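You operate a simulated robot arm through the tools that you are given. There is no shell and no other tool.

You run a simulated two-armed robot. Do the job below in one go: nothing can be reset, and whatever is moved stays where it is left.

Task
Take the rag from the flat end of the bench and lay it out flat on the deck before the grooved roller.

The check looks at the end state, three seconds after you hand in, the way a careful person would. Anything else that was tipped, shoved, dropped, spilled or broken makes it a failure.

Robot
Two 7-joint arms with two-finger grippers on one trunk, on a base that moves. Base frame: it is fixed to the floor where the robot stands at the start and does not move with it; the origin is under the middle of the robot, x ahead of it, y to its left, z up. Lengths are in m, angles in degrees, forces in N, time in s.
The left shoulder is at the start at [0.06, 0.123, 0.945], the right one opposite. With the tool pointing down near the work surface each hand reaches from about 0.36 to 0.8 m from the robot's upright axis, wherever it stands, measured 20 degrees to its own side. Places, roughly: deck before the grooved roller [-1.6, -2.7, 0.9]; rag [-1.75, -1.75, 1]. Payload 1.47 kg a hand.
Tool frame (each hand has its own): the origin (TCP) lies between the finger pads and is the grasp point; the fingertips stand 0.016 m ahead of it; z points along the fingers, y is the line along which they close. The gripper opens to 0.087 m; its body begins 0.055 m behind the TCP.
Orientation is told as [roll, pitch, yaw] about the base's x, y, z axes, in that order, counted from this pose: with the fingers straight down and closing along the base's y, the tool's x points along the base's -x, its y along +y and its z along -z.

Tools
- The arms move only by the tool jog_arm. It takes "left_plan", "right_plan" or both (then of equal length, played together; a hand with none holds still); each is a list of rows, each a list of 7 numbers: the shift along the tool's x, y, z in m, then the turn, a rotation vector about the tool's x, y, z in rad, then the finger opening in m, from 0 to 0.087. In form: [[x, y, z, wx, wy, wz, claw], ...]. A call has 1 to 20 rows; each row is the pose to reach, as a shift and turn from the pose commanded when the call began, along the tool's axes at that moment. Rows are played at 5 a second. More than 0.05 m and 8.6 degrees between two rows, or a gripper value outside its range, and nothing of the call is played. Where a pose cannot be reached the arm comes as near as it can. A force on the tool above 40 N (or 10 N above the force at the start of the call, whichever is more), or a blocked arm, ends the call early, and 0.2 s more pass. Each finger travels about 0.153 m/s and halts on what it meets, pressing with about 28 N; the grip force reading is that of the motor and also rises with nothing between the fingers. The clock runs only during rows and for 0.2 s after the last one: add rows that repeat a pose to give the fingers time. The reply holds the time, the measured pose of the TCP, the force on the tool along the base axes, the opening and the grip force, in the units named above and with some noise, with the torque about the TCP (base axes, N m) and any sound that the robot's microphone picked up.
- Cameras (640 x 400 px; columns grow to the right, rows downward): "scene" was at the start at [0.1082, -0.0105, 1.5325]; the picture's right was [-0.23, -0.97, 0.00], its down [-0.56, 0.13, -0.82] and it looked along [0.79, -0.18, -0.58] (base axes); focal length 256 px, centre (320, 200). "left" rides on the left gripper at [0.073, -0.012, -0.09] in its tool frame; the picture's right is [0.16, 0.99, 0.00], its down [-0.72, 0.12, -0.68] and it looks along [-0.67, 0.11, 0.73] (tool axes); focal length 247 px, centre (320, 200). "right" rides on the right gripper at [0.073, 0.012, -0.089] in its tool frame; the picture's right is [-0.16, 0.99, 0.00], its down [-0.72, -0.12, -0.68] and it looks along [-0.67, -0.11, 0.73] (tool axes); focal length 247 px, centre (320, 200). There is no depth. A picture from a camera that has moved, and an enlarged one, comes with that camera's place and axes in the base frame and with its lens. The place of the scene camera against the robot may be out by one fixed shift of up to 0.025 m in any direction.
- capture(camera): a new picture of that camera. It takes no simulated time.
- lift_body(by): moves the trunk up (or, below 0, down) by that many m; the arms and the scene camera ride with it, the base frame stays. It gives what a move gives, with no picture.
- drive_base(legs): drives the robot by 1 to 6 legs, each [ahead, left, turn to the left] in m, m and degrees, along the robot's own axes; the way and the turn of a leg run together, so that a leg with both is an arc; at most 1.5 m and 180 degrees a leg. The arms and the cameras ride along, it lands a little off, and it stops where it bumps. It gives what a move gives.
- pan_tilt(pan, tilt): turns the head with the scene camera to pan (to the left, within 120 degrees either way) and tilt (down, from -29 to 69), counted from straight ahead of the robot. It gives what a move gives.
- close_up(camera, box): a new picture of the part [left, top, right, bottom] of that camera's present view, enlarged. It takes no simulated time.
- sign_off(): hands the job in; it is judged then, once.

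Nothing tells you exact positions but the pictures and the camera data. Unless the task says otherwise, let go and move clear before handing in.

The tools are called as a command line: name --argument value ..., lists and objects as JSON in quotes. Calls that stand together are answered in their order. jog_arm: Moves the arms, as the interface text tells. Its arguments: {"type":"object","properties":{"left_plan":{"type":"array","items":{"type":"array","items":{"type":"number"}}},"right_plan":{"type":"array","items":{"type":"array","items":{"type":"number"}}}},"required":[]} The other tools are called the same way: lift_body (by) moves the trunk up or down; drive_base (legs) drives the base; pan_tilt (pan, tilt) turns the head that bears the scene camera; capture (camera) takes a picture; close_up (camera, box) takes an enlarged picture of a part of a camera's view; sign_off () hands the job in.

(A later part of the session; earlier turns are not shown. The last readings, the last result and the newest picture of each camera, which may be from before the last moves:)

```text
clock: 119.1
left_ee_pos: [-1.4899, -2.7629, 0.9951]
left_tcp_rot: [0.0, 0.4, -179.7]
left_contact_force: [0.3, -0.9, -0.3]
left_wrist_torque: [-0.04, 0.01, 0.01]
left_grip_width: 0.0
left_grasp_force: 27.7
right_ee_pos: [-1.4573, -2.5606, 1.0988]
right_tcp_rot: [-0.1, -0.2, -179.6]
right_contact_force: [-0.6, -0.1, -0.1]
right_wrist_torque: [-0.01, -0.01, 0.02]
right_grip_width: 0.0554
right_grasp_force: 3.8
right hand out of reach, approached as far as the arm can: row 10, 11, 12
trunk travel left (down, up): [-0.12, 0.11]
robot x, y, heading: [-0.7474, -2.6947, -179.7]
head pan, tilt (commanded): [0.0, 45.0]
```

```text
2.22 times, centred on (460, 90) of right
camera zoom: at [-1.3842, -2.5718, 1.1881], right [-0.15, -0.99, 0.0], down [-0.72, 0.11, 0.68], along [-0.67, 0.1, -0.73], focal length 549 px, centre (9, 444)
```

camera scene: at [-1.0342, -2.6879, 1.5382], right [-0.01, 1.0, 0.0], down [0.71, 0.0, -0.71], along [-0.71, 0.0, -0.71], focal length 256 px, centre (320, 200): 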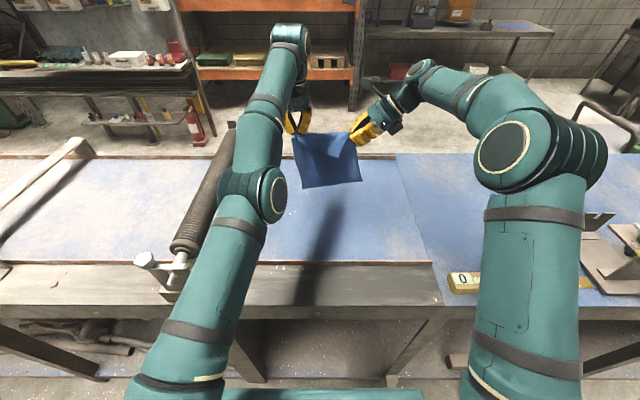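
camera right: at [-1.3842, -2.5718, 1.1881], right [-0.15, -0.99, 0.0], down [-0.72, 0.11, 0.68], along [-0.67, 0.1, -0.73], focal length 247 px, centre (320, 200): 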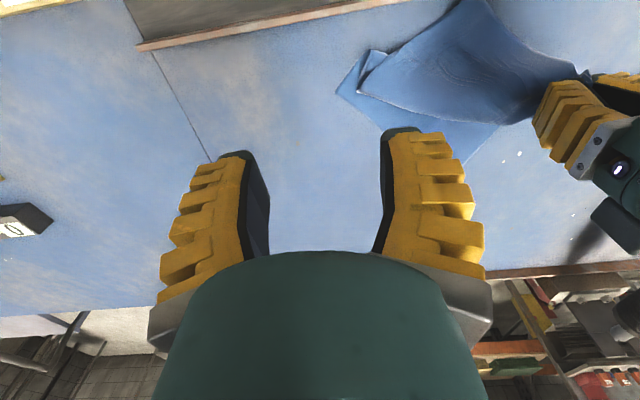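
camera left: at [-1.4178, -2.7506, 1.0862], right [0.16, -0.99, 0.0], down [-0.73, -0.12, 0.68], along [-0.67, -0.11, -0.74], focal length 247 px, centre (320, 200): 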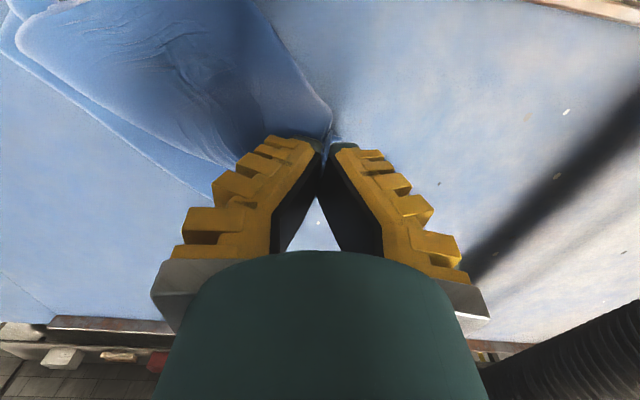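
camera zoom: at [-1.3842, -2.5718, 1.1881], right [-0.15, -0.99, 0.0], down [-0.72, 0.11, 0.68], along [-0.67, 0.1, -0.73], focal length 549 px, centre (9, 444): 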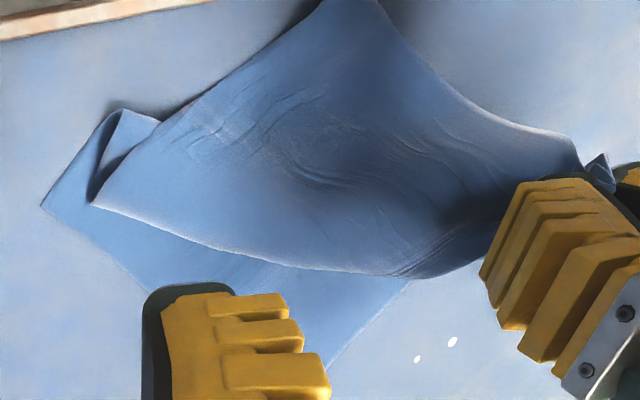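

The sheet is now simply folded once: the back edge D–C is underneath, the fold is at the front, and the front edge A–B is on top. If I pinch the top edge about 13 cm from A, both hands will hold the same edge. I'll raise A slightly to lift that edge and turn the right hand back to the tilted pose.

jog_arm --left_plan '[[0, 0, -0.005, 0, 0, 0, 0], [0, 0, -0.01, 0, 0, 0, 0], [0, 0, -0.015, 0, 0, 0, 0], [0, 0, -0.02, 0, 0, 0, 0], [0, 0, -0.025, 0, 0, 0, 0], [0, 0, -0.03, 0, 0, 0, 0], [0, 0, -0.03, 0, 0, 0, 0], [0, 0, -0.03, 0, 0, 0, 0], [0, 0, -0.03, 0, 0, 0, 0], [0, 0, -0.03, 0, 0, 0, 0], [0, 0, -0.03, 0, 0, 0, 0], [0, 0, -0.03, 0, 0, 0, 0], [0, 0, -0.03, 0, 0, 0, 0]]' --right_plan '[[0, 0, 0, -0.0512, 0.0512, 0.1236, 0.05], [0, 0, 0, -0.1023, 0.1023, 0.2472, 0.05], [0, 0, 0, -0.1535, 0.1535, 0.3708, 0.05], [0, 0, 0, -0.2047, 0.2047, 0.4943, 0.05], [0, 0, 0, -0.2558, 0.2558, 0.6179, 0.05], [0, 0, 0, -0.307, 0.307, 0.7415, 0.05], [0, 0, 0, -0.3582, 0.3582, 0.8651, 0.05], [0, 0, 0, -0.4093, 0.4093, 0.9887, 0.05], [0, 0, 0, -0.4605, 0.4605, 1.1122, 0.05], [0, 0, 0, -0.5117, 0.5117, 1.2358, 0.05], [0, 0, 0, -0.5628, 0.5628, 1.3594, 0.05], [0, 0, 0, -0.614, 0.614, 1.483, 0.05], [0, 0, 0, -0.614, 0.614, 1.483, 0.05]]'

close_up --camera "scene" --box '[290, 150, 370, 205]'

capture --camera "right"

capture --camera "left"

```text
clock: 121.9
left_ee_pos: [-1.4894, -2.7632, 1.025]
left_tcp_rot: [0.0, 0.3, -179.7]
left_contact_force: [0.1, -0.3, -1.0]
left_wrist_torque: [0.0, -0.02, 0.0]
left_grip_width: 0.0
left_grasp_force: 28.9
right_ee_pos: [-1.4565, -2.5622, 1.0968]
right_tcp_rot: [0.2, 45.0, 90.1]
right_contact_force: [0.3, 0.4, 0.3]
right_wrist_torque: [0.04, 0.01, 0.01]
right_grip_width: 0.0552
right_grasp_force: 3.5
trunk travel left (down, up): [-0.12, 0.11]
robot x, y, heading: [-0.7421, -2.6957, -179.7]
head pan, tilt (commanded): [0.0, 45.0]
```

```text
7.27 times, centred on (330, 178) of scene
camera zoom: at [-0.8226, -2.6872, 1.5382], right [0.0, 1.0, 0.0], down [0.71, 0.0, -0.71], along [-0.71, 0.0, -0.71], focal length 1865 px, centre (247, 364)
```

zoom: 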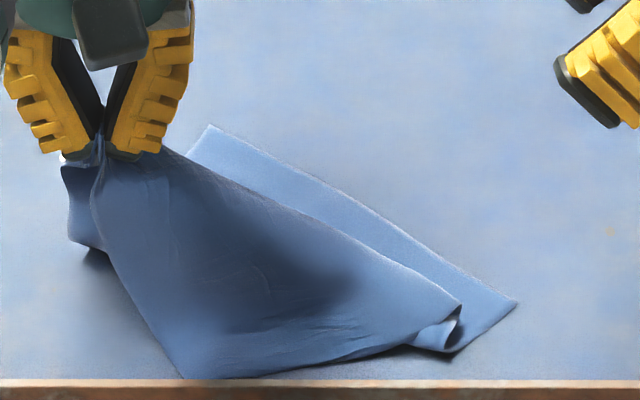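

```text
taken
camera right: at [-1.4694, -2.5493, 1.2129], right [-0.99, 0.11, -0.11], down [0.11, 0.99, -0.03], along [0.11, -0.04, -0.99], focal length 247 px, centre (320, 200)
```

right: 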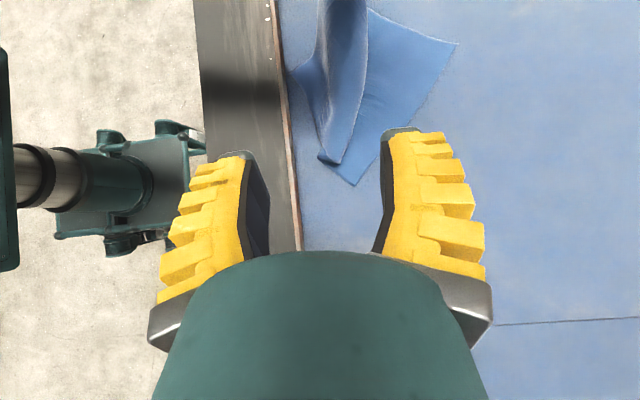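

```text
taken
camera left: at [-1.4174, -2.7511, 1.116], right [0.16, -0.99, 0.0], down [-0.73, -0.12, 0.68], along [-0.67, -0.11, -0.74], focal length 247 px, centre (320, 200)
```

left: 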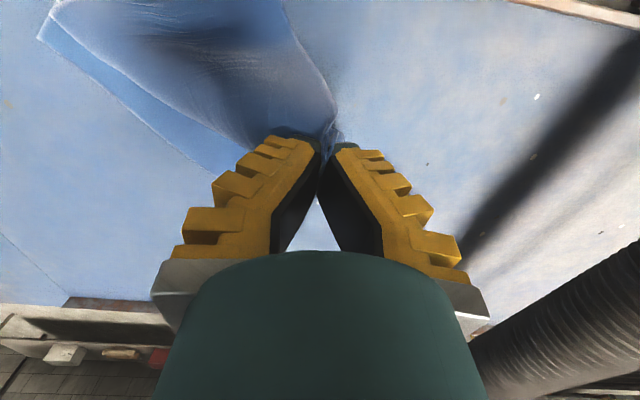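

With A raised, the top edge A–B slopes from the left hand down to B near (-1.467, -2.60), about 3 cm clear of the layer beneath at 5 cm from B. I'll bring the right fingers, opened a little, to straddle that edge just above the lower layer.

jog_arm --right_plan '[[-0.012, 0.004, 0.032, 0, 0, 0, 0.04], [-0.024, 0.008, 0.064, 0, 0, 0, 0.033], [-0.035, 0.012, 0.096, 0, 0, 0, 0.03], [-0.045, 0.0155, 0.125, 0, 0, 0, 0.03], [-0.05, 0.0155, 0.142, 0, 0, 0, 0.03], [-0.05, 0.0155, 0.142, 0, 0, 0, 0.03]]'

close_up --camera "scene" --box '[290, 150, 370, 205]'

capture --camera "right"

capture --camera "left"

```text
clock: 123.3
left_ee_pos: [-1.4883, -2.7639, 1.0257]
left_tcp_rot: [0.0, 0.3, -179.7]
left_contact_force: [-0.1, -0.5, -0.2]
left_wrist_torque: [0.03, -0.02, -0.02]
left_grip_width: 0.0
left_grasp_force: 28.8
right_ee_pos: [-1.4717, -2.6253, 0.964]
right_tcp_rot: [0.1, 45.1, 90.3]
right_contact_force: [-0.3, 0.2, 1.4]
right_wrist_torque: [0.01, 0.02, -0.02]
right_grip_width: 0.0361
right_grasp_force: 4.2
trunk travel left (down, up): [-0.12, 0.11]
robot x, y, heading: [-0.7428, -2.6937, -179.8]
head pan, tilt (commanded): [0.0, 45.0]
```

```text
7.27 times, centred on (330, 178) of scene
camera zoom: at [-0.8223, -2.687, 1.5383], right [0.0, 1.0, 0.0], down [0.71, 0.0, -0.71], along [-0.71, 0.0, -0.71], focal length 1865 px, centre (247, 364)
```

zoom: 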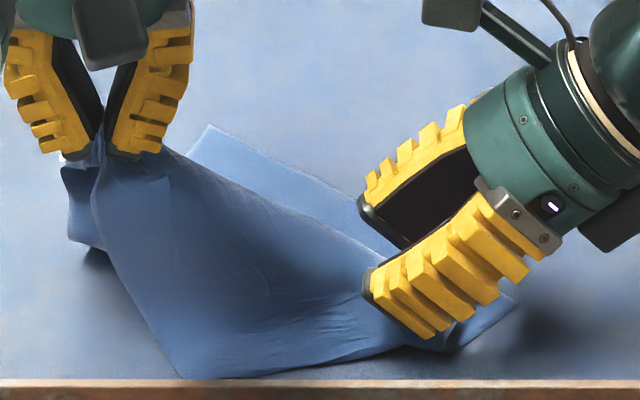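

```text
taken
camera right: at [-1.485, -2.6146, 1.0776], right [-0.99, 0.11, -0.11], down [0.11, 0.99, -0.03], along [0.11, -0.04, -0.99], focal length 247 px, centre (320, 200)
```

right: 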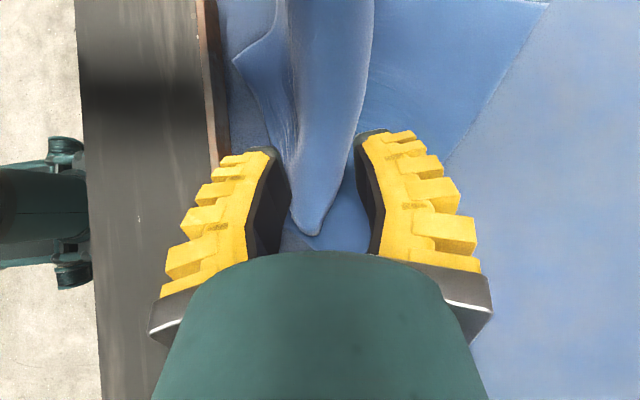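

```text
taken
camera left: at [-1.4171, -2.7508, 1.1162], right [0.16, -0.99, 0.0], down [-0.73, -0.12, 0.68], along [-0.67, -0.11, -0.74], focal length 247 px, centre (320, 200)
```

left: 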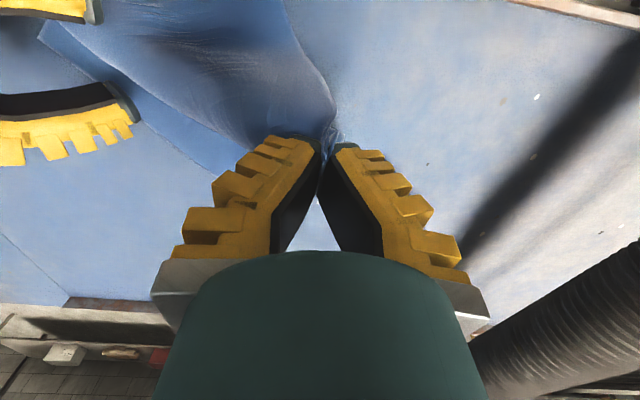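

The top edge lies neatly between the right fingers, with B just behind the grasp point. I'll advance a centimetre and close.

jog_arm --right_plan '[[0, 0, 0.005, 0, 0, 0, 0.03], [0, 0, 0.01, 0, 0, 0, 0.03], [0, 0, 0.01, 0, 0, 0, 0.022], [0, 0, 0.01, 0, 0, 0, 0.014], [0, 0, 0.01, 0, 0, 0, 0.007], [0, 0, 0.01, 0, 0, 0, 0.0], [0, 0, 0.01, 0, 0, 0, 0.0], [0, 0, 0.01, 0, 0, 0, 0.0]]'

close_up --camera "scene" --box '[290, 150, 370, 205]'

capture --camera "right"

```text
clock: 125.1
left_ee_pos: [-1.49, -2.7634, 1.0256]
left_tcp_rot: [0.0, 0.3, -179.7]
left_contact_force: [0.6, 0.2, 0.6]
left_wrist_torque: [0.02, 0.03, 0.0]
left_grip_width: 0.0
left_grasp_force: 27.6
right_ee_pos: [-1.4709, -2.6335, 0.9565]
right_tcp_rot: [0.2, 45.1, 90.3]
right_contact_force: [0.5, 0.1, -0.2]
right_wrist_torque: [0.0, -0.03, -0.02]
right_grip_width: 0.0
right_grasp_force: 18.3
trunk travel left (down, up): [-0.12, 0.11]
robot x, y, heading: [-0.7418, -2.6953, -179.6]
head pan, tilt (commanded): [0.0, 45.0]
```

```text
7.27 times, centred on (330, 178) of scene
camera zoom: at [-0.8224, -2.687, 1.5383], right [0.0, 1.0, 0.0], down [0.71, 0.0, -0.71], along [-0.71, 0.0, -0.71], focal length 1865 px, centre (247, 364)
```

zoom: 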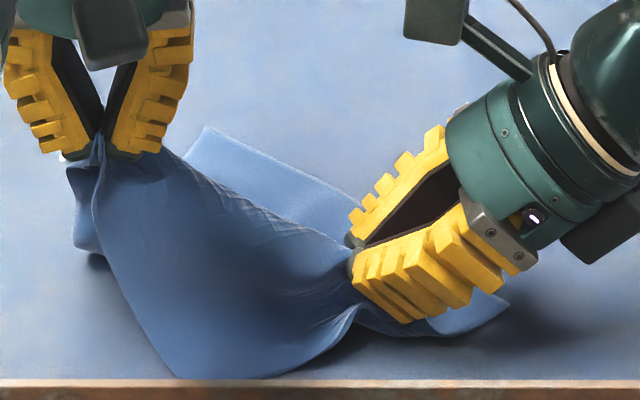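

```text
taken
camera right: at [-1.4852, -2.6216, 1.0706], right [-0.99, 0.11, -0.11], down [0.11, 0.99, -0.03], along [0.11, -0.04, -0.99], focal length 247 px, centre (320, 200)
```

right: 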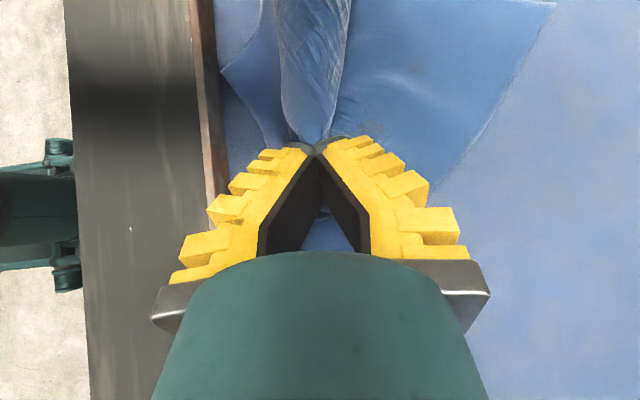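

The right hand now holds the top edge near B. I'll raise it level with the left, then lift both together and see how the rag hangs.

jog_arm --left_plan '[[0, 0, 0, 0, 0, 0, 0], [0, 0, 0, 0, 0, 0, 0], [0, 0, -0.025, 0, 0, 0, 0], [0, 0, -0.05, 0, 0, 0, 0], [0, 0, -0.075, 0, 0, 0, 0], [0, 0, -0.1, 0, 0, 0, 0], [0, 0, -0.125, 0, 0, 0, 0], [0, 0, -0.15, 0, 0, 0, 0], [0, 0, -0.15, 0, 0, 0, 0]]' --right_plan '[[0.019, 0.008, -0.027, 0, 0, 0, 0], [0.0375, 0.015, -0.0545, 0, 0, 0, 0], [0.0552, 0.015, -0.0722, 0, 0, 0, 0], [0.0729, 0.015, -0.0899, 0, 0, 0, 0], [0.0905, 0.015, -0.1075, 0, 0, 0, 0], [0.1082, 0.015, -0.1252, 0, 0, 0, 0], [0.1259, 0.015, -0.1429, 0, 0, 0, 0], [0.1436, 0.015, -0.1606, 0, 0, 0, 0], [0.1436, 0.015, -0.1606, 0, 0, 0, 0]]'

close_up --camera "scene" --box '[250, 90, 410, 210]'

capture --camera "right"

capture --camera "left"

```text
clock: 127.1
left_ee_pos: [-1.4589, -2.7723, 1.1594]
left_tcp_rot: [0.1, 0.4, -179.6]
left_contact_force: [-0.5, -0.5, 0.4]
left_wrist_torque: [0.01, 0.04, -0.02]
left_grip_width: 0.0
left_grasp_force: 26.4
left hand out of reach, approached as far as the arm can: row 3, 4, 5, 6, 7, 8, 9
right_ee_pos: [-1.4829, -2.621, 1.1701]
right_tcp_rot: [0.1, 45.0, 90.2]
right_contact_force: [0.5, 0.8, -0.3]
right_wrist_torque: [0.02, -0.01, -0.02]
right_grip_width: 0.0
right_grasp_force: 28.0
right hand out of reach, approached as far as the arm can: row 8, 9
trunk travel left (down, up): [-0.12, 0.11]
robot x, y, heading: [-0.7431, -2.6965, -179.9]
head pan, tilt (commanded): [0.0, 45.0]
```

```text
3.33 times, centred on (330, 150) of scene
camera zoom: at [-0.8223, -2.6869, 1.5383], right [0.0, 1.0, 0.0], down [0.71, 0.0, -0.71], along [-0.71, 0.0, -0.71], focal length 855 px, centre (287, 367)
```

zoom: 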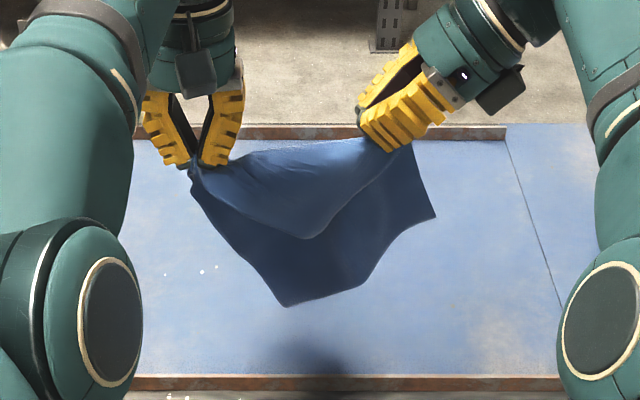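

```text
taken
camera right: at [-1.4955, -2.609, 1.2842], right [-0.99, 0.11, -0.11], down [0.11, 0.99, -0.03], along [0.11, -0.04, -0.99], focal length 247 px, centre (320, 200)
```

right: 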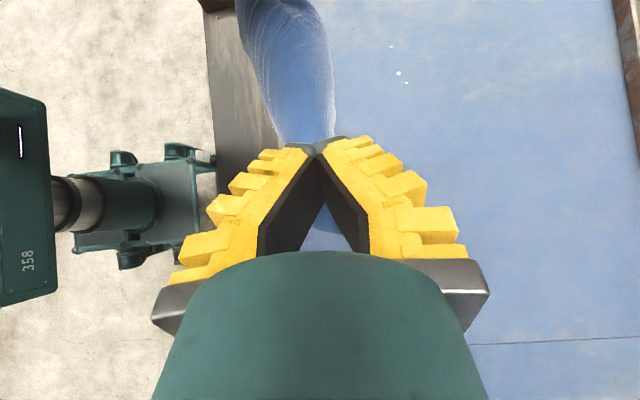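

```text
taken
camera left: at [-1.3862, -2.7607, 1.2492], right [0.16, -0.99, 0.0], down [-0.73, -0.12, 0.68], along [-0.67, -0.11, -0.74], focal length 247 px, centre (320, 200)
```

left: 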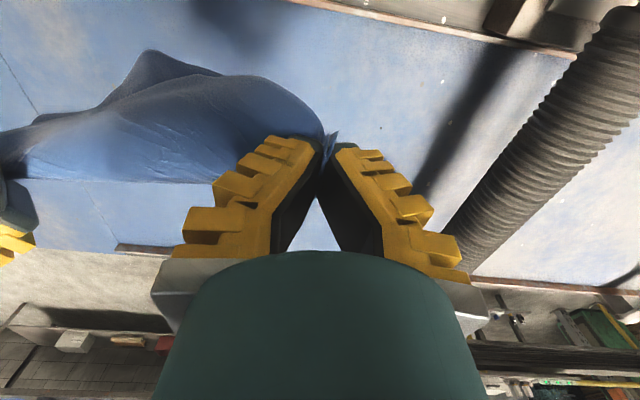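

The right hand caught the right edge again instead of the top edge, so the front flap is back. Before regrasping I want the left arm working normally, so I'll try pulling it inward and to the right together; that should bend the elbow, and the cloth has slack for it.

jog_arm --left_plan '[[0.01, -0.02, 0, 0, 0, 0, 0], [0.025, -0.04, 0, 0, 0, 0, 0], [0.045, -0.05, 0, 0, 0, 0, 0], [0.06, -0.05, 0, 0, 0, 0, 0], [0.06, -0.05, 0, 0, 0, 0, 0]]'

```text
clock: 128.3
left_ee_pos: [-1.3971, -2.7211, 1.16]
left_tcp_rot: [0.0, 0.4, -179.7]
left_contact_force: [-0.7, 0.8, -0.8]
left_wrist_torque: [-0.01, 0.0, 0.04]
left_grip_width: 0.0002
left_grasp_force: 28.9
right_ee_pos: [-1.4828, -2.6212, 1.1694]
right_tcp_rot: [0.2, 44.9, 90.2]
right_contact_force: [0.6, 0.2, -0.4]
right_wrist_torque: [-0.03, 0.0, 0.0]
right_grip_width: 0.0001
right_grasp_force: 28.0
trunk travel left (down, up): [-0.12, 0.11]
robot x, y, heading: [-0.7404, -2.6898, -179.6]
head pan, tilt (commanded): [0.0, 45.0]
```

The left arm is free again. A better idea is to hold the left edge A–D, since D hangs directly below A as a clean single-layer corner and holding one whole edge leaves no flap. I'll raise the trunk, let the right hand release and withdraw, and see how the rag hangs from A.

lift_body --by 0.11

jog_arm --right_plan '[[0, 0, 0, 0, 0, 0, 0.03], [0, 0, 0, 0, 0, 0, 0.06], [0, 0, 0, 0, 0, 0, 0.06], [0, 0, -0.04, 0, 0, 0, 0.06], [0, 0, -0.08, 0, 0, 0, 0.07], [0, 0, -0.12, 0, 0, 0, 0.087], [0, 0, -0.12, 0, 0, 0, 0.087], [0, 0, -0.12, 0, 0, 0, 0.087], [0, 0, -0.12, 0, 0, 0, 0.087], [0, 0, -0.12, 0, 0, 0, 0.087]]'

close_up --camera "scene" --box '[250, 100, 410, 220]'

capture --camera "left"

capture --camera "right"

```text
clock: 129.7
left_ee_pos: [-1.3994, -2.7214, 1.2704]
left_tcp_rot: [0.0, 0.3, -179.6]
left_contact_force: [-0.3, -0.3, -0.6]
left_wrist_torque: [0.08, 0.0, 0.01]
left_grip_width: 0.0002
left_grasp_force: 29.2
right_ee_pos: [-1.4838, -2.6206, 1.2782]
right_tcp_rot: [0.1, 45.0, 90.2]
right_contact_force: [0.1, 0.6, 0.0]
right_wrist_torque: [-0.01, -0.02, 0.03]
right_grip_width: 0.0001
right_grasp_force: 28.2
trunk travel left (down, up): [-0.23, 0.0]
robot x, y, heading: [-0.7446, -2.6924, -179.6]
head pan, tilt (commanded): [0.0, 45.0]
```

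```text
clock: 131.9
left_ee_pos: [-1.3986, -2.7223, 1.2711]
left_tcp_rot: [0.1, 0.4, -179.8]
left_contact_force: [1.8, 0.1, -2.7]
left_wrist_torque: [-0.01, 0.0, 0.05]
left_grip_width: 0.0
left_grasp_force: 27.5
right_ee_pos: [-1.4475, -2.5389, 1.3546]
right_tcp_rot: [0.2, 44.9, 90.3]
right_contact_force: [0.0, -0.3, 1.0]
right_wrist_torque: [-0.03, 0.02, 0.01]
right_grip_width: 0.0871
right_grasp_force: 0.0
right hand out of reach, approached as far as the arm can: row 4, 5, 6, 7, 8, 9, 10
trunk travel left (down, up): [-0.23, 0.0]
robot x, y, heading: [-0.7451, -2.6971, -179.7]
head pan, tilt (commanded): [0.0, 45.0]
```

```text
3.33 times, centred on (330, 160) of scene
camera zoom: at [-0.8226, -2.6871, 1.6483], right [0.0, 1.0, 0.0], down [0.71, 0.0, -0.71], along [-0.71, 0.0, -0.71], focal length 855 px, centre (287, 333)
```

zoom: 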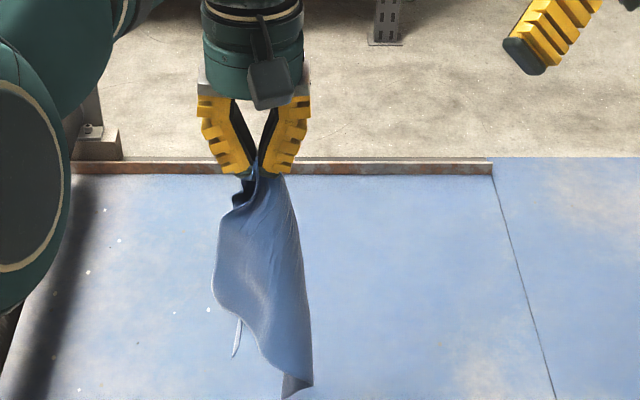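

```text
taken
camera left: at [-1.326, -2.71, 1.3606], right [0.16, -0.99, 0.0], down [-0.73, -0.12, 0.68], along [-0.67, -0.11, -0.74], focal length 247 px, centre (320, 200)
```

left: 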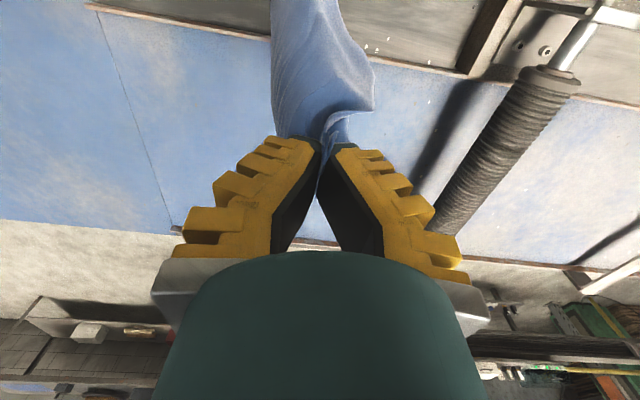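

```text
taken
camera right: at [-1.4612, -2.5271, 1.4689], right [-0.99, 0.11, -0.11], down [0.11, 0.99, -0.03], along [0.11, -0.04, -0.99], focal length 247 px, centre (320, 200)
```

right: 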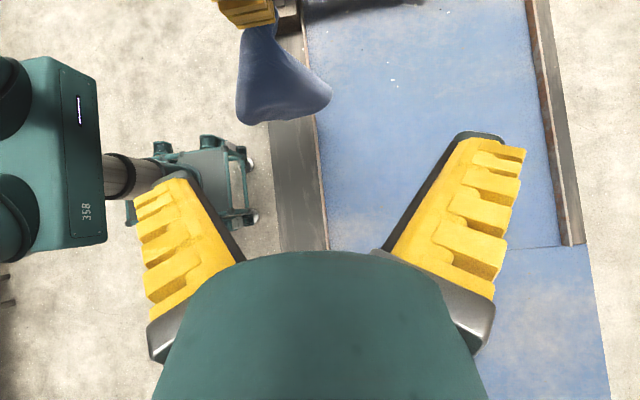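

The rag now hangs from A alone in a narrow drape. I'll tilt the head down to see its lower corners.

pan_tilt --pan 0 --tilt 52

close_up --camera "scene" --box '[270, 100, 370, 200]'

close_up --camera "right" --box '[200, 0, 360, 140]'

close_up --camera "left" --box '[240, 0, 400, 160]'

```text
clock: 132.6
left_ee_pos: [-1.3985, -2.7219, 1.2689]
left_tcp_rot: [0.0, 0.4, -179.7]
left_contact_force: [0.0, -0.2, 1.7]
left_wrist_torque: [0.02, 0.02, -0.01]
left_grip_width: 0.0
left_grasp_force: 27.0
right_ee_pos: [-1.4474, -2.5381, 1.3546]
right_tcp_rot: [0.2, 45.0, 90.4]
right_contact_force: [0.2, 0.7, 0.5]
right_wrist_torque: [0.02, 0.02, -0.02]
right_grip_width: 0.0871
right_grasp_force: 0.1
trunk travel left (down, up): [-0.23, 0.0]
robot x, y, heading: [-0.7467, -2.6947, -179.9]
head pan, tilt (commanded): [0.0, 52.0]
```

```text
4.00 times, centred on (320, 150) of scene
camera zoom: at [-0.8161, -2.687, 1.6387], right [0.0, 1.0, 0.0], down [0.79, 0.0, -0.62], along [-0.62, 0.0, -0.79], focal length 1026 px, centre (320, 400)
```

zoom: 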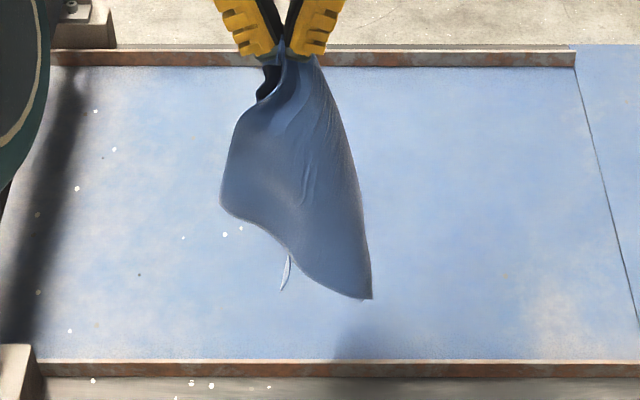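

```text
2.86 times, centred on (280, 70) of right
camera zoom: at [-1.461, -2.5271, 1.469], right [-0.99, 0.11, -0.11], down [0.11, 0.99, -0.03], along [0.11, -0.04, -0.99], focal length 706 px, centre (434, 571)
```

zoom: 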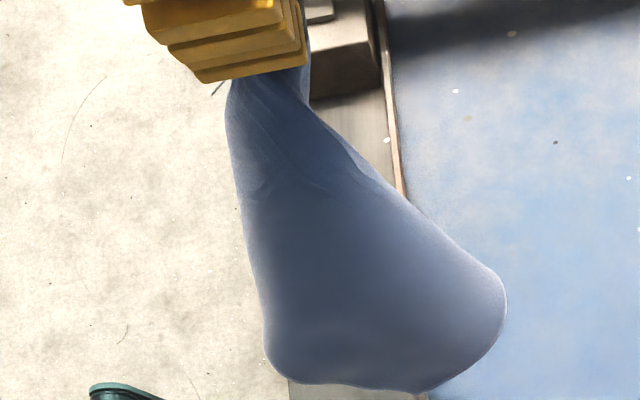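

```text
2.50 times, centred on (320, 80) of left
camera zoom: at [-1.3258, -2.71, 1.3607], right [0.16, -0.99, 0.0], down [-0.73, -0.12, 0.68], along [-0.67, -0.11, -0.74], focal length 617 px, centre (320, 500)
```

zoom: 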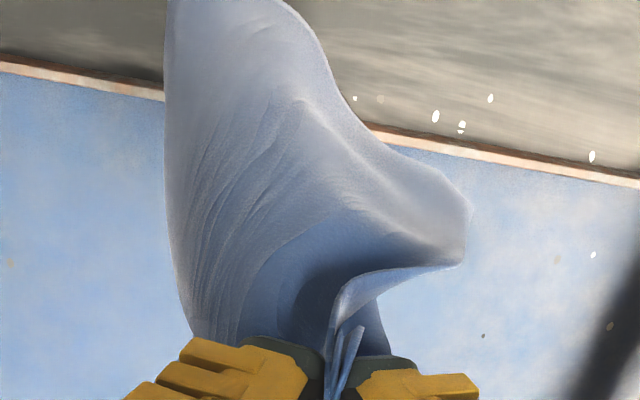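

The front wing, with corner B at its left, wraps over the rest. If I yaw the left hand 90°, that free edge will face the robot, where the right hand can pinch B cleanly with its fingers pointing forward and down. I'll rotate slowly and look.

jog_arm --left_plan '[[0, 0, 0, 0, 0, -0.14, 0], [0, 0, 0, 0, 0, -0.28, 0], [0, 0, 0, 0, 0, -0.42, 0], [0, 0, 0, 0, 0, -0.56, 0], [0, 0, 0, 0, 0, -0.7, 0], [0, 0, 0, 0, 0, -0.84, 0], [0, 0, 0, 0, 0, -0.98, 0], [0, 0, 0, 0, 0, -1.12, 0], [0, 0, 0, 0, 0, -1.26, 0], [0, 0, 0, 0, 0, -1.4, 0], [0, 0, 0, 0, 0, -1.54, 0], [0, 0, 0, 0, 0, -1.54, 0], [0, 0, 0, 0, 0, -1.54, 0]]'

close_up --camera "scene" --box '[270, 100, 370, 200]'

capture --camera "right"

capture --camera "left"

capture --camera "scene"

```text
clock: 135.4
left_ee_pos: [-1.3966, -2.7224, 1.2702]
left_tcp_rot: [0.4, 0.0, -91.4]
left_contact_force: [0.5, 0.1, -0.5]
left_wrist_torque: [0.01, -0.02, -0.04]
left_grip_width: 0.0
left_grasp_force: 27.8
right_ee_pos: [-1.4476, -2.5389, 1.3542]
right_tcp_rot: [0.0, 45.0, 90.3]
right_contact_force: [-0.1, 0.2, -0.2]
right_wrist_torque: [0.01, -0.03, 0.01]
right_grip_width: 0.0869
right_grasp_force: 0.0
trunk travel left (down, up): [-0.23, 0.0]
robot x, y, heading: [-0.7406, -2.6948, -179.8]
head pan, tilt (commanded): [0.0, 52.0]
```

```text
4.00 times, centred on (320, 150) of scene
camera zoom: at [-0.8162, -2.687, 1.6387], right [0.0, 1.0, 0.0], down [0.79, 0.0, -0.62], along [-0.62, 0.0, -0.79], focal length 1026 px, centre (320, 400)
```

zoom: 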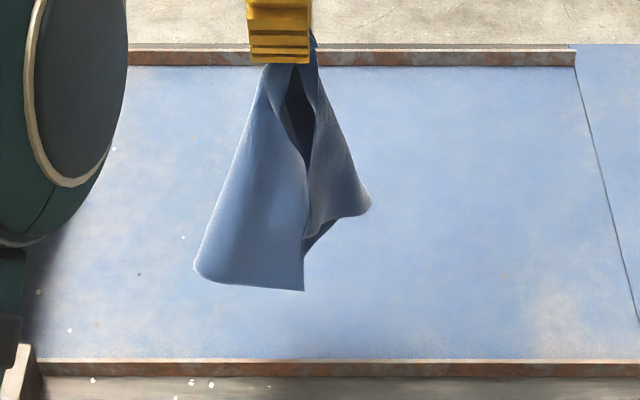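

```text
taken
camera right: at [-1.4611, -2.527, 1.4689], right [-0.99, 0.11, -0.11], down [0.11, 0.99, -0.03], along [0.11, -0.04, -0.99], focal length 247 px, centre (320, 200)
```

right: 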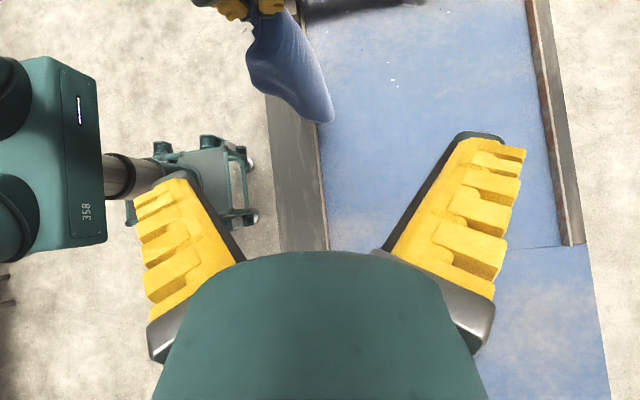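

```text
taken
camera left: at [-1.4089, -2.649, 1.3602], right [0.99, 0.13, 0.01], down [0.09, -0.73, 0.68], along [0.1, -0.67, -0.73], focal length 247 px, centre (320, 200)
```

left: 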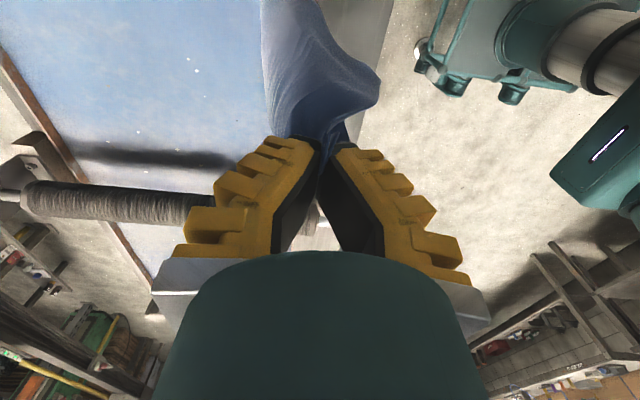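

```text
taken
camera scene: at [-0.8162, -2.687, 1.6387], right [0.0, 1.0, 0.0], down [0.79, 0.0, -0.62], along [-0.62, 0.0, -0.79], focal length 256 px, centre (320, 200)
```

scene: 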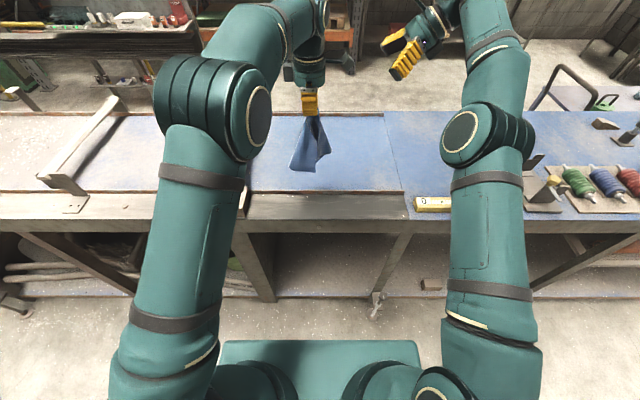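

Now the drape opens toward me: the left piece has the free edge A–D hanging straight down to corner D at the bottom, and B is on the right wing behind it. I'll fix D's exact position with close-ups.

close_up --camera "right" --box '[220, 20, 350, 140]'

close_up --camera "scene" --box '[295, 110, 345, 180]'

```text
3.33 times, centred on (285, 80) of right
camera zoom: at [-1.4611, -2.527, 1.4689], right [-0.99, 0.11, -0.11], down [0.11, 0.99, -0.03], along [0.11, -0.04, -0.99], focal length 823 px, centre (437, 600)
```

zoom: 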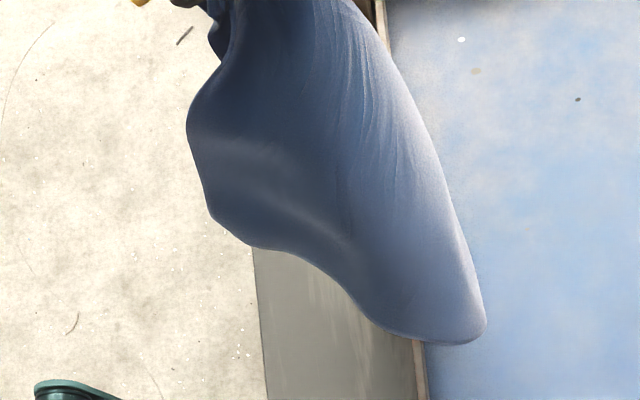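

```text
5.71 times, centred on (320, 145) of scene
camera zoom: at [-0.8162, -2.687, 1.6387], right [0.0, 1.0, 0.0], down [0.79, 0.0, -0.62], along [-0.62, 0.0, -0.79], focal length 1465 px, centre (320, 514)
```

zoom: 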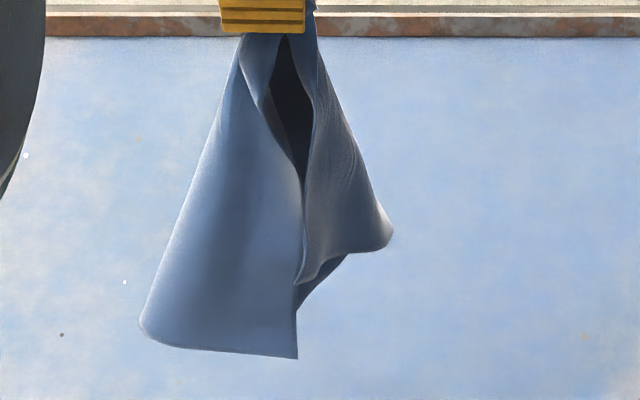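

Both free edges face me: corner B is at mid-height on the right wing, and corner D is lowest, near (-1.39, -2.712, 1.04), with clear space to its right. I'll turn the right hand so the fingers point level to the left and bring it down to the right of D.

jog_arm --right_plan '[[-0.0193, -0.0096, 0.0289, 0, 0.131, 0, 0.087], [-0.0385, -0.0192, 0.0579, 0, 0.262, 0, 0.087], [-0.0578, -0.0288, 0.0868, 0, 0.393, 0, 0.087], [-0.0771, -0.0384, 0.1157, 0, 0.524, 0, 0.08], [-0.0963, -0.048, 0.1447, 0, 0.655, 0, 0.07], [-0.1156, -0.0576, 0.1736, 0, 0.785, 0, 0.06], [-0.1321, -0.0576, 0.1995, 0, 0.785, 0, 0.06], [-0.1487, -0.0576, 0.2255, 0, 0.785, 0, 0.06], [-0.1652, -0.0576, 0.2514, 0, 0.785, 0, 0.06], [-0.1652, -0.0576, 0.2514, 0, 0.785, 0, 0.06]]'

close_up --camera "scene" --box '[285, 100, 385, 190]'

capture --camera "right"

```text
clock: 137.6
left_ee_pos: [-1.3979, -2.7228, 1.2702]
left_tcp_rot: [0.4, 0.1, -91.5]
left_contact_force: [-1.0, 0.5, -0.1]
left_wrist_torque: [-0.01, 0.01, 0.01]
left_grip_width: 0.0
left_grasp_force: 29.9
right_ee_pos: [-1.3911, -2.6006, 1.0585]
right_tcp_rot: [79.9, 89.8, 170.1]
right_contact_force: [-0.1, -0.1, 0.6]
right_wrist_torque: [-0.02, -0.05, -0.01]
right_grip_width: 0.0646
right_grasp_force: 3.4
trunk travel left (down, up): [-0.23, 0.0]
robot x, y, heading: [-0.7389, -2.6948, -179.5]
head pan, tilt (commanded): [0.0, 52.0]
```

```text
4.44 times, centred on (335, 145) of scene
camera zoom: at [-0.8157, -2.6869, 1.6388], right [0.0, 1.0, 0.0], down [0.79, 0.0, -0.62], along [-0.62, 0.0, -0.79], focal length 1140 px, centre (253, 444)
```

zoom: 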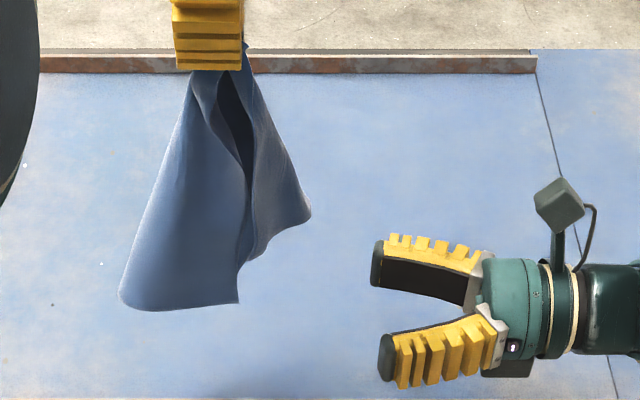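

```text
taken
camera right: at [-1.4044, -2.5114, 1.1313], right [-0.99, 0.0, -0.16], down [0.11, 0.68, -0.72], along [0.11, -0.73, -0.67], focal length 247 px, centre (320, 200)
```

right: 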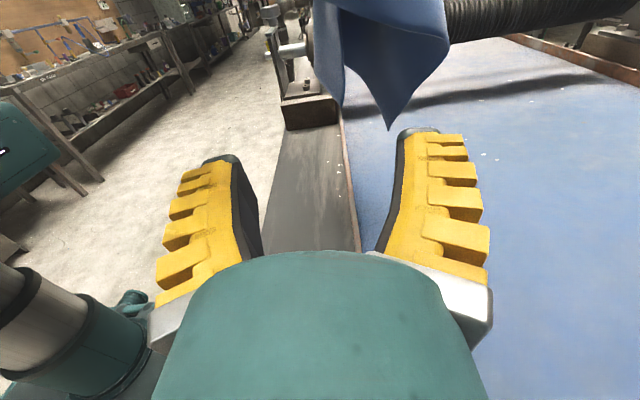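

The right hand points level to the left as planned, and its camera shows D near (-1.405, -2.711, 1.047) with B safely higher. I'll slide in toward D, staying just above the corner and below the right wing.

jog_arm --right_plan '[[0.003, 0.012, 0.02, 0, 0, 0, 0.06], [0.0045, 0.021, 0.045, 0, 0, 0, 0.06], [0.0045, 0.021, 0.07, 0, 0, 0, 0.06], [0.0045, 0.021, 0.09, 0, 0, 0, 0.06], [0.0045, 0.021, 0.105, 0, 0, 0, 0.06], [0.0045, 0.021, 0.1164, 0, 0, 0, 0.06], [0.0045, 0.021, 0.1164, 0, 0, 0, 0.06]]'

close_up --camera "scene" --box '[285, 100, 385, 190]'

capture --camera "right"

```text
clock: 139.2
left_ee_pos: [-1.3988, -2.7226, 1.2701]
left_tcp_rot: [0.3, 0.1, -91.5]
left_contact_force: [-0.2, 0.2, -0.3]
left_wrist_torque: [0.01, -0.03, -0.01]
left_grip_width: 0.0
left_grasp_force: 23.3
right_ee_pos: [-1.4117, -2.7166, 1.0625]
right_tcp_rot: [85.5, 89.9, 175.7]
right_contact_force: [0.2, -0.6, 0.4]
right_wrist_torque: [-0.02, -0.02, -0.02]
right_grip_width: 0.0614
right_grasp_force: 2.6
trunk travel left (down, up): [-0.23, 0.0]
robot x, y, heading: [-0.7387, -2.6951, -179.8]
head pan, tilt (commanded): [0.0, 52.0]
```

```text
4.44 times, centred on (335, 145) of scene
camera zoom: at [-0.8162, -2.6868, 1.6387], right [0.0, 1.0, 0.0], down [0.79, 0.0, -0.62], along [-0.62, 0.0, -0.79], focal length 1140 px, centre (253, 444)
```

zoom: 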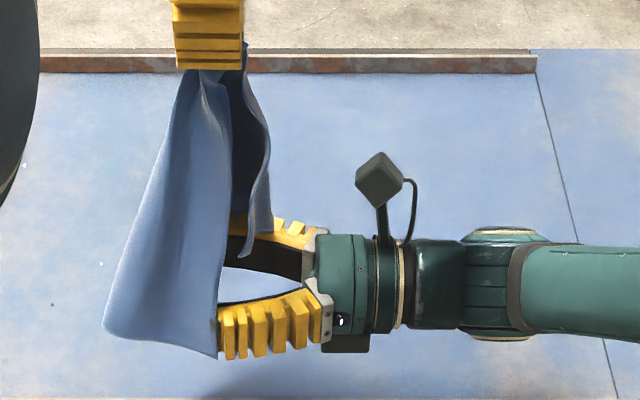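

```text
taken
camera right: at [-1.4246, -2.6266, 1.135], right [-0.99, 0.0, -0.16], down [0.11, 0.68, -0.72], along [0.11, -0.73, -0.67], focal length 247 px, centre (320, 200)
```

right: 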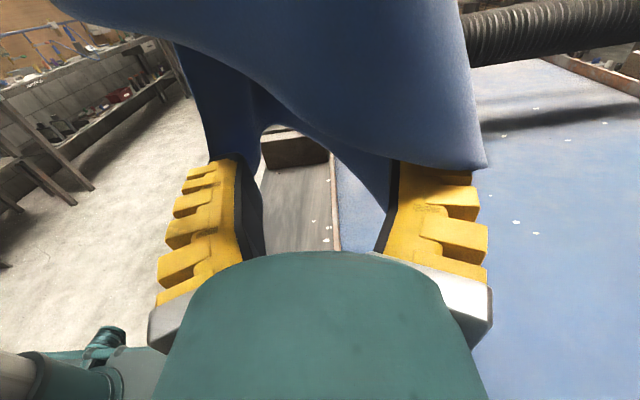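

The front fingertip met the edge from the inside, so D hangs a little nearer to me than I judged. I'll back out, let it settle and re-measure.

jog_arm --right_plan '[[0, 0, -0.04, 0, 0, 0, 0.06], [0, 0, -0.08, 0, 0, 0, 0.06], [0, 0, -0.11, 0, 0, 0, 0.06], [0, 0, -0.11, 0, 0, 0, 0.06], [0, 0, -0.11, 0, 0, 0, 0.06], [0, 0, -0.11, 0, 0, 0, 0.06], [0, 0, -0.11, 0, 0, 0, 0.06], [0, 0, -0.11, 0, 0, 0, 0.06]]'

close_up --camera "scene" --box '[285, 100, 385, 190]'

close_up --camera "right" --box '[240, 0, 480, 170]'

```text
clock: 141.0
left_ee_pos: [-1.3978, -2.7215, 1.2705]
left_tcp_rot: [0.3, 0.1, -91.5]
left_contact_force: [-0.3, -0.5, -0.3]
left_wrist_torque: [-0.01, -0.02, 0.01]
left_grip_width: 0.0
left_grasp_force: 23.6
right_ee_pos: [-1.4125, -2.6065, 1.0602]
right_tcp_rot: [73.9, 89.9, 164.2]
right_contact_force: [-1.1, -0.4, 0.6]
right_wrist_torque: [0.0, -0.02, -0.01]
right_grip_width: 0.0645
right_grasp_force: 3.5
trunk travel left (down, up): [-0.23, 0.0]
robot x, y, heading: [-0.744, -2.6936, -179.7]
head pan, tilt (commanded): [0.0, 52.0]
```

```text
4.44 times, centred on (335, 145) of scene
camera zoom: at [-0.8162, -2.687, 1.6387], right [0.0, 1.0, 0.0], down [0.79, 0.0, -0.62], along [-0.62, 0.0, -0.79], focal length 1140 px, centre (253, 444)
```

zoom: 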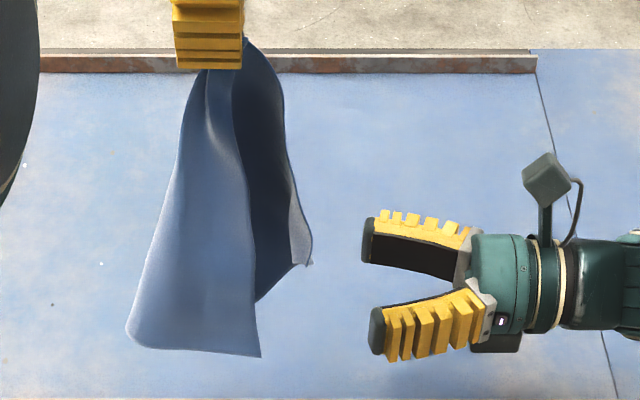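

```text
2.35 times, centred on (360, 85) of right
camera zoom: at [-1.4265, -2.517, 1.1338], right [-0.99, 0.0, -0.16], down [0.11, 0.68, -0.72], along [0.11, -0.73, -0.67], focal length 581 px, centre (226, 471)
```

zoom: 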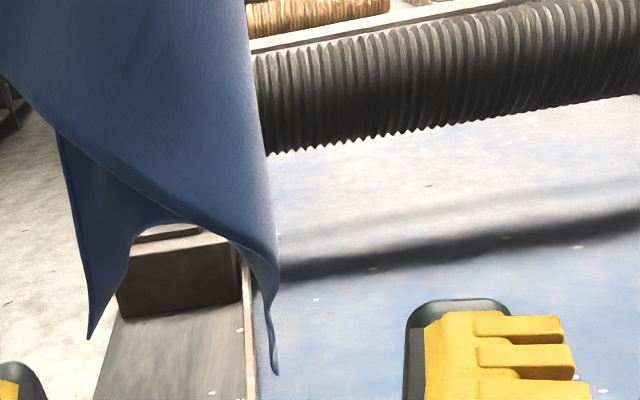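

The drape has opened further and D is now clear: both cameras agree on (-1.363, -2.694, 1.036). I'll shift the right hand toward me by 5 cm, narrow the opening, and slide in again.

jog_arm --right_plan '[[-0.002, -0.027, 0, 0, 0, 0, 0.05], [-0.002, -0.054, 0, 0, 0, 0, 0.04], [-0.002, -0.054, 0.03, 0, 0, 0, 0.04], [-0.002, -0.054, 0.055, 0, 0, 0, 0.04], [-0.002, -0.054, 0.075, 0, 0, 0, 0.04], [-0.002, -0.054, 0.0915, 0, 0, 0, 0.04], [-0.002, -0.054, 0.0915, 0, 0, 0, 0.04]]'

close_up --camera "scene" --box '[285, 100, 385, 190]'

capture --camera "right"

```text
clock: 142.6
left_ee_pos: [-1.3991, -2.723, 1.2708]
left_tcp_rot: [0.4, 0.0, -91.6]
left_contact_force: [0.0, 0.2, 0.6]
left_wrist_torque: [-0.02, -0.04, -0.01]
left_grip_width: 0.0
left_grasp_force: 29.6
right_ee_pos: [-1.3572, -2.6987, 1.0612]
right_tcp_rot: [70.8, 89.9, 161.1]
right_contact_force: [0.0, 0.6, 0.5]
right_wrist_torque: [0.0, -0.03, -0.02]
right_grip_width: 0.0459
right_grasp_force: 3.8
trunk travel left (down, up): [-0.23, 0.0]
robot x, y, heading: [-0.7445, -2.6992, -179.7]
head pan, tilt (commanded): [0.0, 52.0]
```

```text
4.44 times, centred on (335, 145) of scene
camera zoom: at [-0.8161, -2.6867, 1.6387], right [0.0, 1.0, 0.0], down [0.79, 0.0, -0.62], along [-0.62, 0.0, -0.79], focal length 1140 px, centre (253, 444)
```

zoom: 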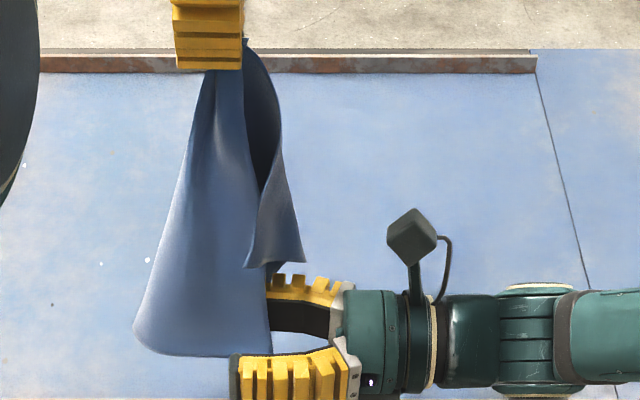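

```text
taken
camera right: at [-1.3704, -2.6094, 1.1338], right [-0.99, 0.0, -0.16], down [0.11, 0.68, -0.72], along [0.11, -0.73, -0.67], focal length 247 px, centre (320, 200)
```

right: 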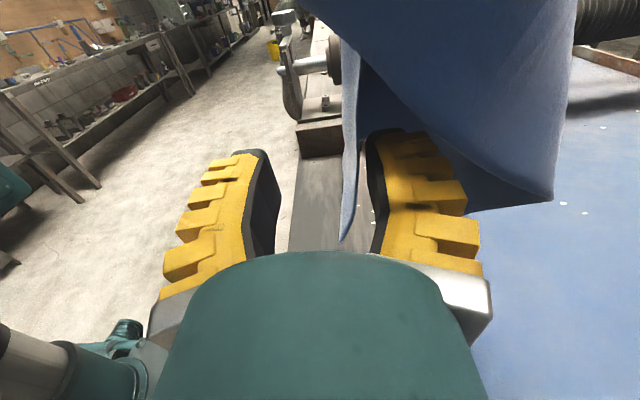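

Corner D's sheet now passes edge-on between the two fingers. I'll close on it.

jog_arm --right_plan '[[0, 0, 0, 0, 0, 0, 0.03], [0, 0, 0, 0, 0, 0, 0.02], [0, 0, 0, 0, 0, 0, 0.01], [0, 0, 0, 0, 0, 0, 0.0], [0, 0, 0, 0, 0, 0, 0.0], [0, 0, 0, 0, 0, 0, 0.0]]'

close_up --camera "scene" --box '[285, 100, 385, 190]'

capture --camera "right"

```text
clock: 144.0
left_ee_pos: [-1.398, -2.7226, 1.2707]
left_tcp_rot: [0.4, 0.0, -91.5]
left_contact_force: [1.1, 0.3, -0.3]
left_wrist_torque: [-0.03, 0.05, 0.02]
left_grip_width: 0.0001
left_grasp_force: 28.2
right_ee_pos: [-1.3567, -2.6982, 1.0613]
right_tcp_rot: [71.6, 89.9, 161.7]
right_contact_force: [0.3, -0.3, -1.1]
right_wrist_torque: [-0.03, 0.02, 0.01]
right_grip_width: 0.0
right_grasp_force: 21.1
trunk travel left (down, up): [-0.23, 0.0]
robot x, y, heading: [-0.7401, -2.6991, -179.9]
head pan, tilt (commanded): [0.0, 52.0]
```

```text
4.44 times, centred on (335, 145) of scene
camera zoom: at [-0.8163, -2.6869, 1.6387], right [0.0, 1.0, 0.0], down [0.79, 0.0, -0.62], along [-0.62, 0.0, -0.79], focal length 1140 px, centre (253, 444)
```

zoom: 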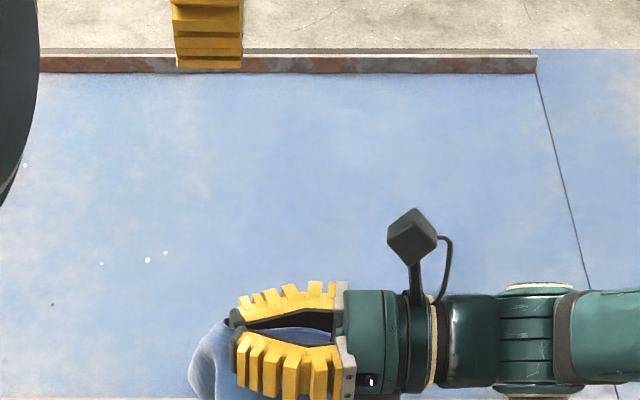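

```text
taken
camera right: at [-1.3705, -2.6095, 1.1339], right [-0.99, 0.0, -0.16], down [0.11, 0.68, -0.72], along [0.11, -0.73, -0.67], focal length 247 px, centre (320, 200)
```

right: 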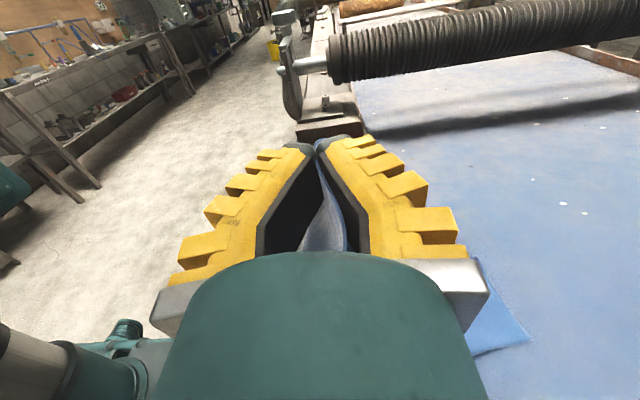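

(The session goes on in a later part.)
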